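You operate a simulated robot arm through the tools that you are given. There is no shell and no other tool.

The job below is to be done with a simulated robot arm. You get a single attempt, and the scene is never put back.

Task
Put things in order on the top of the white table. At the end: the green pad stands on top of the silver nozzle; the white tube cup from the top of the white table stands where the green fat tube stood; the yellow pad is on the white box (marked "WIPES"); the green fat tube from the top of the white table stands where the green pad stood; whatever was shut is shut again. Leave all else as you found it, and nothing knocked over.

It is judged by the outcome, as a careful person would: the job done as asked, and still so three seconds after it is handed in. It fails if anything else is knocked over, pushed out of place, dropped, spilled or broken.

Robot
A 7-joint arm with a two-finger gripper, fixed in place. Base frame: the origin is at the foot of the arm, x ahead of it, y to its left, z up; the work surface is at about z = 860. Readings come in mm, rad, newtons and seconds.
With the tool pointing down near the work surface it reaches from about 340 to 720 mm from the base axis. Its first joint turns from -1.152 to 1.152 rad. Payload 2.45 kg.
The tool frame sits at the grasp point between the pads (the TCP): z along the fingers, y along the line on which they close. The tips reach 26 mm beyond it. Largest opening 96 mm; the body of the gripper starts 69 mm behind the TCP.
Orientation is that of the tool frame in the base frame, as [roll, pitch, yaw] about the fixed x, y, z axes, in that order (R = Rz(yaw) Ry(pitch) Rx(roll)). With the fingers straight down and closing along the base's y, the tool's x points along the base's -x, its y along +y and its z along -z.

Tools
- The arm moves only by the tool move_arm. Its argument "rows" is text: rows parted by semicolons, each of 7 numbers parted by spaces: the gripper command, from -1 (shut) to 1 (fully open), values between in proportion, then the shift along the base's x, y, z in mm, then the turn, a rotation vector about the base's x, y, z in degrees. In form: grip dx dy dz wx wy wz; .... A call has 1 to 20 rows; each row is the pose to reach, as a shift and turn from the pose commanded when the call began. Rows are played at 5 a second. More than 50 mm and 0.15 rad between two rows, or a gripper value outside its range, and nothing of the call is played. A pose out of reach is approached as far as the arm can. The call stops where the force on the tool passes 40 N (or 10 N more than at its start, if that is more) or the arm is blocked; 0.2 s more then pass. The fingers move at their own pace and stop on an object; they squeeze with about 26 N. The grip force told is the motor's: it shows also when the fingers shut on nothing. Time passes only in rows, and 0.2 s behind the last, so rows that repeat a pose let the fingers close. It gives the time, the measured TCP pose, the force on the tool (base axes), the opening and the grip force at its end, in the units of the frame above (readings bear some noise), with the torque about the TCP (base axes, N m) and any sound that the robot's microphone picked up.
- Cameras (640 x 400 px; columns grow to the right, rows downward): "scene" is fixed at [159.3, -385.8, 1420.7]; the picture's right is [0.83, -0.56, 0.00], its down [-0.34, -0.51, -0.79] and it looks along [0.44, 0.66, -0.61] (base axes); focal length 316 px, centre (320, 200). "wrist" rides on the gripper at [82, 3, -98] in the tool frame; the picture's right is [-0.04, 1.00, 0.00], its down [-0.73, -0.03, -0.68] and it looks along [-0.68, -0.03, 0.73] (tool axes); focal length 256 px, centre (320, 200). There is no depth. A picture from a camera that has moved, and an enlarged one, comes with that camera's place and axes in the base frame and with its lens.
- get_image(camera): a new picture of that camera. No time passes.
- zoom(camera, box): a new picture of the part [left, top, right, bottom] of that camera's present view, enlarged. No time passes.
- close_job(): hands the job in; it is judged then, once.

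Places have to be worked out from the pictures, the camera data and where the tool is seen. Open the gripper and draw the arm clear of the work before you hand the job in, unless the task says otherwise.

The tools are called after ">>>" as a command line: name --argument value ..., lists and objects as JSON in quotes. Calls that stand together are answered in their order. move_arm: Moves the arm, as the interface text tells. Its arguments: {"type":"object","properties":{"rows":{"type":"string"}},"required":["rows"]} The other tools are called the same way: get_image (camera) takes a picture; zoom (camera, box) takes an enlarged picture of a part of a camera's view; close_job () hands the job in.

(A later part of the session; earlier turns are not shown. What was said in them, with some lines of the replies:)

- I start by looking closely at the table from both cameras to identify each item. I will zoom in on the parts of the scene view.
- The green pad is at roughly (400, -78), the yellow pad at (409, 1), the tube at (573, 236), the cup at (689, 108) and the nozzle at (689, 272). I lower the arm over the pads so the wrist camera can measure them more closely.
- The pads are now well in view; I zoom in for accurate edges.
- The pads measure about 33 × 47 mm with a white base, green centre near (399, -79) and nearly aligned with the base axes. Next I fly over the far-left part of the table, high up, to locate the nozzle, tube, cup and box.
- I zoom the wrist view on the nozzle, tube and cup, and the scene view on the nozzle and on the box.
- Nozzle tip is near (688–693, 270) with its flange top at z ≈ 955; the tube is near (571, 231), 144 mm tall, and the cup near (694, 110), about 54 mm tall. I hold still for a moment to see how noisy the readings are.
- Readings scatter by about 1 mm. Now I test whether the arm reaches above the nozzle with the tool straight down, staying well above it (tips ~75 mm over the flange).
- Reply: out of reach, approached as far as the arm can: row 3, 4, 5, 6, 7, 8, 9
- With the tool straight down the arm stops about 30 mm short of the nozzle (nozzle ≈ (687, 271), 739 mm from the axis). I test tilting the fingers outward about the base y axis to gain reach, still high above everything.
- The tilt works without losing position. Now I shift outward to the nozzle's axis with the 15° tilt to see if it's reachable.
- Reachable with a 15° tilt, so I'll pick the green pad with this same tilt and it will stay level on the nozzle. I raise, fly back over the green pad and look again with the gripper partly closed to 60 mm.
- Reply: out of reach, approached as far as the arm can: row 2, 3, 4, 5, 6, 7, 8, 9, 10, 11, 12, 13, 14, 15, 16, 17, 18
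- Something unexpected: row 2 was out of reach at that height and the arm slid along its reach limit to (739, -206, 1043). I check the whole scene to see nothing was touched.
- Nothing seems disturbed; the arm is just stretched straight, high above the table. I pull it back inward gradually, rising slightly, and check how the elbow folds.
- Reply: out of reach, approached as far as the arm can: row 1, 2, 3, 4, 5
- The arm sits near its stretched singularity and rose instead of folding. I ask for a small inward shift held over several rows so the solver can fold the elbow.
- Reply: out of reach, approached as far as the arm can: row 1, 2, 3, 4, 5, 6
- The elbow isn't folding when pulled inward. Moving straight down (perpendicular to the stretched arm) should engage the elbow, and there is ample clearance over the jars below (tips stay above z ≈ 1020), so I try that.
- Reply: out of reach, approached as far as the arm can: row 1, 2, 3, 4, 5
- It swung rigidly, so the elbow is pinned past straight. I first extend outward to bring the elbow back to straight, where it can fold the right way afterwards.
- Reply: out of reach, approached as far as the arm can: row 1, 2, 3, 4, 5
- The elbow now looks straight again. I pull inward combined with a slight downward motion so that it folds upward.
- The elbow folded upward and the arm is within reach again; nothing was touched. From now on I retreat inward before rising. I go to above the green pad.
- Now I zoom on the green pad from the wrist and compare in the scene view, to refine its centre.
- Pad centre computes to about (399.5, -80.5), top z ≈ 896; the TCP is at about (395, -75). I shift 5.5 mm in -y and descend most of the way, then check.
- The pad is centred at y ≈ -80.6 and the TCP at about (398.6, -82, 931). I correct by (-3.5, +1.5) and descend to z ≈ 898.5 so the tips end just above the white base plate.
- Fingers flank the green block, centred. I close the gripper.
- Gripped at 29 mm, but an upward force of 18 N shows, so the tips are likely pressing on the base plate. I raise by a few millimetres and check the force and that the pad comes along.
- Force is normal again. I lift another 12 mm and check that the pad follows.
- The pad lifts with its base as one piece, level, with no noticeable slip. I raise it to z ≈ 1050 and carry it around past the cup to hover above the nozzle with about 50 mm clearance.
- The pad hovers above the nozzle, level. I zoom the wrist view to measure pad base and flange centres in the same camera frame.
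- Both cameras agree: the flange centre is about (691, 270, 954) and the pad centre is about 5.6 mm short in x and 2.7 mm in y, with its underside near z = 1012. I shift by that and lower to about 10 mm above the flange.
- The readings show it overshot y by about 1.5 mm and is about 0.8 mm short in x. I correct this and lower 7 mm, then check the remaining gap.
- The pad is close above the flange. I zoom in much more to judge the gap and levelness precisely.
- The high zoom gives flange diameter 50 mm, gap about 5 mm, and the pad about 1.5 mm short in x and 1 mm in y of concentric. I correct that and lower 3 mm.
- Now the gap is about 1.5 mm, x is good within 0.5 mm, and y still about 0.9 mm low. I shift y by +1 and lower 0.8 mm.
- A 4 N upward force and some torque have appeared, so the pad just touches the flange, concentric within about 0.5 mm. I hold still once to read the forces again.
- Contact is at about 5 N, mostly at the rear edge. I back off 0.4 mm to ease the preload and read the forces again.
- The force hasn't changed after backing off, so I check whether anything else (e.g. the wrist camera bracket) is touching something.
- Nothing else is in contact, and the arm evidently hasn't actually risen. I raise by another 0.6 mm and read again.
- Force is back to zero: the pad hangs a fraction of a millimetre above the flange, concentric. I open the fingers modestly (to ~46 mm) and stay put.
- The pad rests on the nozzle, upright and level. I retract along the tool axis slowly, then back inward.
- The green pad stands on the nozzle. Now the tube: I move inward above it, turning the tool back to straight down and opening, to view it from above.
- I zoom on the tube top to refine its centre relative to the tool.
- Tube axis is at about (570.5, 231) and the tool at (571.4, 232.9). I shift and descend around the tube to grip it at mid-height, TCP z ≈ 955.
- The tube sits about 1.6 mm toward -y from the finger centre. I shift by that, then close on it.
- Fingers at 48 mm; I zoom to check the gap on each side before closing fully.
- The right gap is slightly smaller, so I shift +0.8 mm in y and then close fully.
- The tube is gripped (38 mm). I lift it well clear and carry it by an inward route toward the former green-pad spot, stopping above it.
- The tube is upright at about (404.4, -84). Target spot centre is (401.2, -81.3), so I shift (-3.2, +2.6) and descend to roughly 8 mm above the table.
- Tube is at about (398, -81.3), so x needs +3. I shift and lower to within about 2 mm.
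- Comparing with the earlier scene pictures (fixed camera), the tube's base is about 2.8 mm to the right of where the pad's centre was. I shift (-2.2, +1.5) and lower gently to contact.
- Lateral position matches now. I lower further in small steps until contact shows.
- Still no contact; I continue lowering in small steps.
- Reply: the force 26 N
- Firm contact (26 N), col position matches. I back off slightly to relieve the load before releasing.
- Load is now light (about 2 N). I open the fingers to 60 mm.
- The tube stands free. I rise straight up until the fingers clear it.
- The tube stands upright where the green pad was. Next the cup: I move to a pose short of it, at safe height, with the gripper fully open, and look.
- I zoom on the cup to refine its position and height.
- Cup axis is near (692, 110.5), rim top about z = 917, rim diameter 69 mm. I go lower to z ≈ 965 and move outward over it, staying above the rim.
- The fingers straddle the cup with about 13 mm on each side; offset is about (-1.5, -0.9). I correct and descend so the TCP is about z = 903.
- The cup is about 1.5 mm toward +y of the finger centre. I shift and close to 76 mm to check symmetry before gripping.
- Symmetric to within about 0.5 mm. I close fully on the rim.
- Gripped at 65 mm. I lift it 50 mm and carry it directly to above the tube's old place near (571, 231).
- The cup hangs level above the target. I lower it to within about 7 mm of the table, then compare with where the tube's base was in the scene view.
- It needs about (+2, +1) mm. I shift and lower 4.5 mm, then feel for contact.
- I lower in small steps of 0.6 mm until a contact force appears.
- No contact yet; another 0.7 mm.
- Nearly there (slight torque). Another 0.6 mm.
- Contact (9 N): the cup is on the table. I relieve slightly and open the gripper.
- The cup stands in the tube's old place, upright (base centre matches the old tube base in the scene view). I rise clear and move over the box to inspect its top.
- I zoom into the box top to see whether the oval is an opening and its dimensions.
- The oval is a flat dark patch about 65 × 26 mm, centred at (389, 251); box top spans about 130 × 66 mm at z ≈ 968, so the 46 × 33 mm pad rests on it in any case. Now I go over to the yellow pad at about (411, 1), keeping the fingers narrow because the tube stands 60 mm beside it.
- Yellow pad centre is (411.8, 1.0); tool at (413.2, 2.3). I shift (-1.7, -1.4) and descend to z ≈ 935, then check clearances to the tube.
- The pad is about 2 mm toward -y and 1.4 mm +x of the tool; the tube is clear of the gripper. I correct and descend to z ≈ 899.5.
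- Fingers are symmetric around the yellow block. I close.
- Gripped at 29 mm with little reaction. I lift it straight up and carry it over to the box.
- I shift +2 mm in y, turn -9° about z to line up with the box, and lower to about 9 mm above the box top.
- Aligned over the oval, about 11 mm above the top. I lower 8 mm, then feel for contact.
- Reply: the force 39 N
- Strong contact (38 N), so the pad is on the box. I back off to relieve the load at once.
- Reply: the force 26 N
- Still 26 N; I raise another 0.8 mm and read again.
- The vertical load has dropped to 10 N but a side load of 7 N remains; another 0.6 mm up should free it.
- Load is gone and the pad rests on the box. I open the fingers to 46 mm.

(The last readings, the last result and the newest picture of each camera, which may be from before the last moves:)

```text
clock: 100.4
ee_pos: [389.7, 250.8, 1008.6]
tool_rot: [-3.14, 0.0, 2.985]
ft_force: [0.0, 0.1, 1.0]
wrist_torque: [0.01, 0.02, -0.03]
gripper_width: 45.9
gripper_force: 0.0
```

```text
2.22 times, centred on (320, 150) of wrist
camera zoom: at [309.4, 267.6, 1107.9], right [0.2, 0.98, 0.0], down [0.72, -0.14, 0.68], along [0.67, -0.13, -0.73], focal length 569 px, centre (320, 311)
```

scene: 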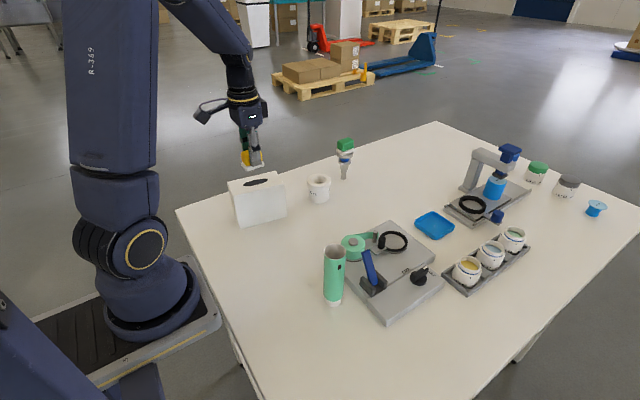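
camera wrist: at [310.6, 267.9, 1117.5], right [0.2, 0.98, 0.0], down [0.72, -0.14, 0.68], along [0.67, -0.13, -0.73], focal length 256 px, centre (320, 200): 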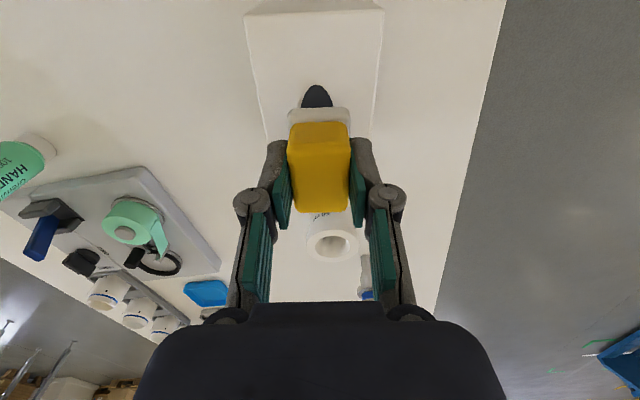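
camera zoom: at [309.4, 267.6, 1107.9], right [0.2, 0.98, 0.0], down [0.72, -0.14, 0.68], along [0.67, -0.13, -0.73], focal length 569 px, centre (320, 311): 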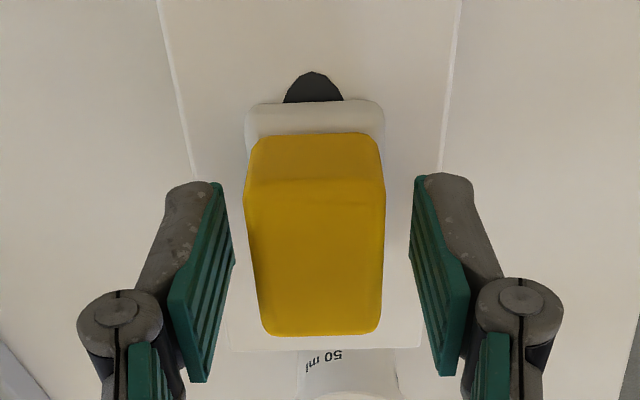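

The yellow pad stands on the box. I rise straight up and draw the arm back to a clear place near its starting pose.

>>> move_arm --rows "-0.04 0 0 10 0 0 0; -0.04 0 0 25 0 0 0; -0.04 0 0 50 0 0 0; -0.04 0 0 85 0 0 0; -0.04 0 0 120 0 0 3; 0.3 0 -35 140 0 0 6; 0.6 0 -70 160 0 0 9; 1 0 -105 180 0 0 9; 1 0 -140 195 0 0 9; 1 0 -175 200 0 0 9; 1 0 -210 200 0 0 9; 1 0 -240 200 0 0 9; 1 0 -240 200 0 0 9"

>>> get_image --camera "scene"

>>> get_image --camera "wrist"

```text
clock: 103.2
ee_pos: [389.1, 10.7, 1210.2]
tool_rot: [-3.141, 0.001, 3.141]
ft_force: [0.2, 0.4, -0.4]
wrist_torque: [0.03, 0.03, 0.02]
gripper_width: 96.1
gripper_force: 0.1
```

```text
taken
```

scene: 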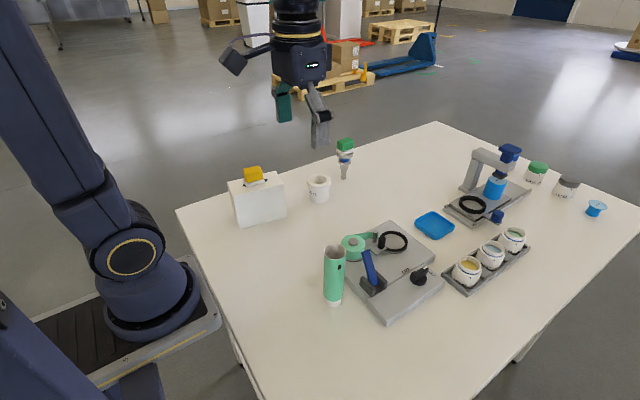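

```text
taken
camera wrist: at [308.5, 15.2, 1309.5], right [0.04, 1.0, 0.0], down [0.73, -0.03, 0.68], along [0.68, -0.03, -0.73], focal length 256 px, centre (320, 200)
```

wrist: 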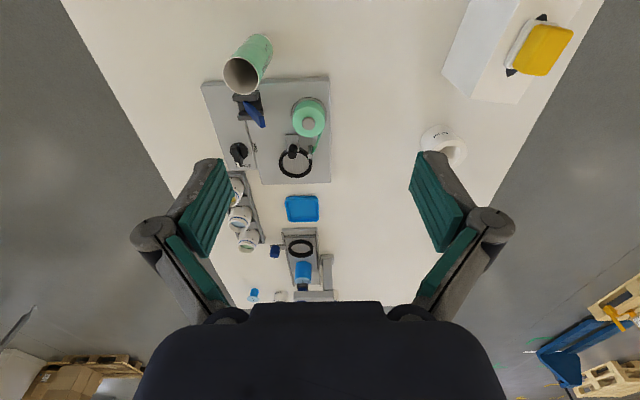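

The arm is back at its start pose. I check each placement and the untouched items once more against the first pictures.

>>> zoom --camera "scene" --box '[220, 130, 420, 255]'

>>> zoom --camera "scene" --box '[290, 200, 450, 330]'

>>> zoom --camera "scene" --box '[410, 130, 620, 300]'

>>> zoom --camera "scene" --box '[325, 130, 365, 190]'

```text
3.20 times, centred on (320, 192) of scene
camera zoom: at [159.3, -385.9, 1420.7], right [0.83, -0.56, 0.0], down [-0.34, -0.51, -0.79], along [0.44, 0.66, -0.61], focal length 1011 px, centre (320, 224)
```

zoom: 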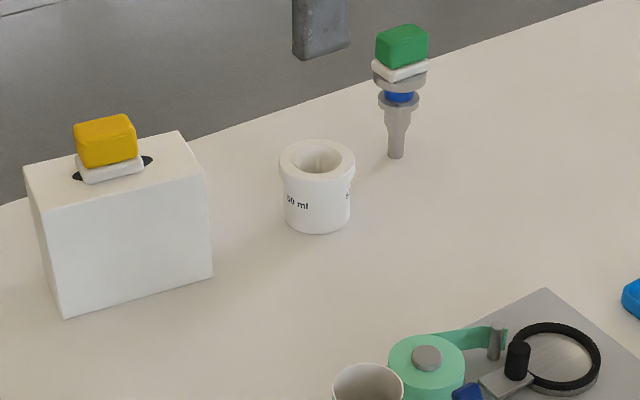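

```text
3.08 times, centred on (370, 265) of scene
camera zoom: at [159.3, -385.9, 1420.7], right [0.83, -0.56, 0.0], down [-0.34, -0.51, -0.79], along [0.44, 0.66, -0.61], focal length 972 px, centre (166, 0)
```

zoom: 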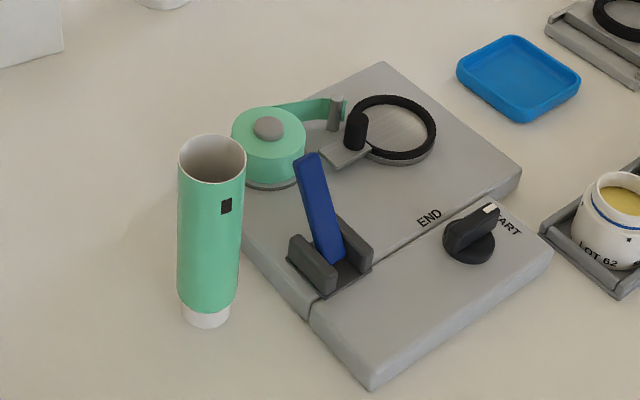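

```text
2.35 times, centred on (515, 215) of scene
camera zoom: at [159.3, -385.9, 1420.7], right [0.83, -0.56, 0.0], down [-0.34, -0.51, -0.79], along [0.44, 0.66, -0.61], focal length 744 px, centre (-139, 165)
```

zoom: 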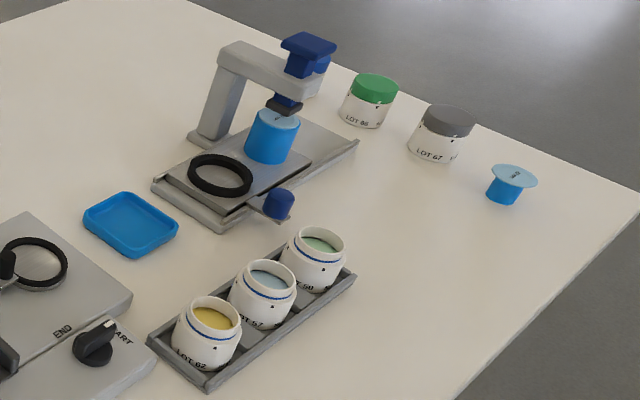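

```text
6.67 times, centred on (345, 160) of scene
camera zoom: at [159.3, -385.9, 1420.7], right [0.83, -0.56, 0.0], down [-0.34, -0.51, -0.79], along [0.44, 0.66, -0.61], focal length 2107 px, centre (153, 467)
```

zoom: 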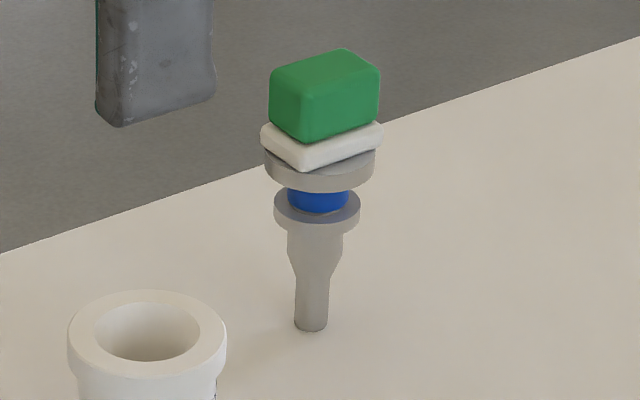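

Everything is in place: green pad on the nozzle, cup where the tube stood, tube where the green pad stood, yellow pad on the box. All other items match the first pictures, nothing was opened, and the gripper is open and clear, so I hand the job in.

>>> close_job

```text
The job is handed in.
```

The job is handed in. The last pictures showed every item in place and standing:

- **Green pad:** it stands level on top of the silver nozzle, centred on its flange.
- **Green fat tube:** it stands upright where the green pad stood, within a few millimetres.
- **White tube cup:** it stands where the green fat tube stood, within about 2 mm.
- **Yellow pad:** it rests on the middle of the white box, over the dark oval, lined up with the box. The "WIPES" marking never faced a camera. I took this as the box meant because it was the only white box on the table.

Nothing was opened, so there was nothing to shut again. Two things did not go smoothly:

- **Arm overreach:** early on, the arm slid along its reach limit and stretched out straight over the far side of the table. The forces stayed near zero and the pictures showed nothing touched.
- **Box pressed:** setting the yellow pad down pressed the box with about 38 N before I eased off. In the final picture the box looked unmoved, within about half a millimetre.

The other items matched the first pictures. I left the gripper open and the arm at its starting pose, clear of the work.
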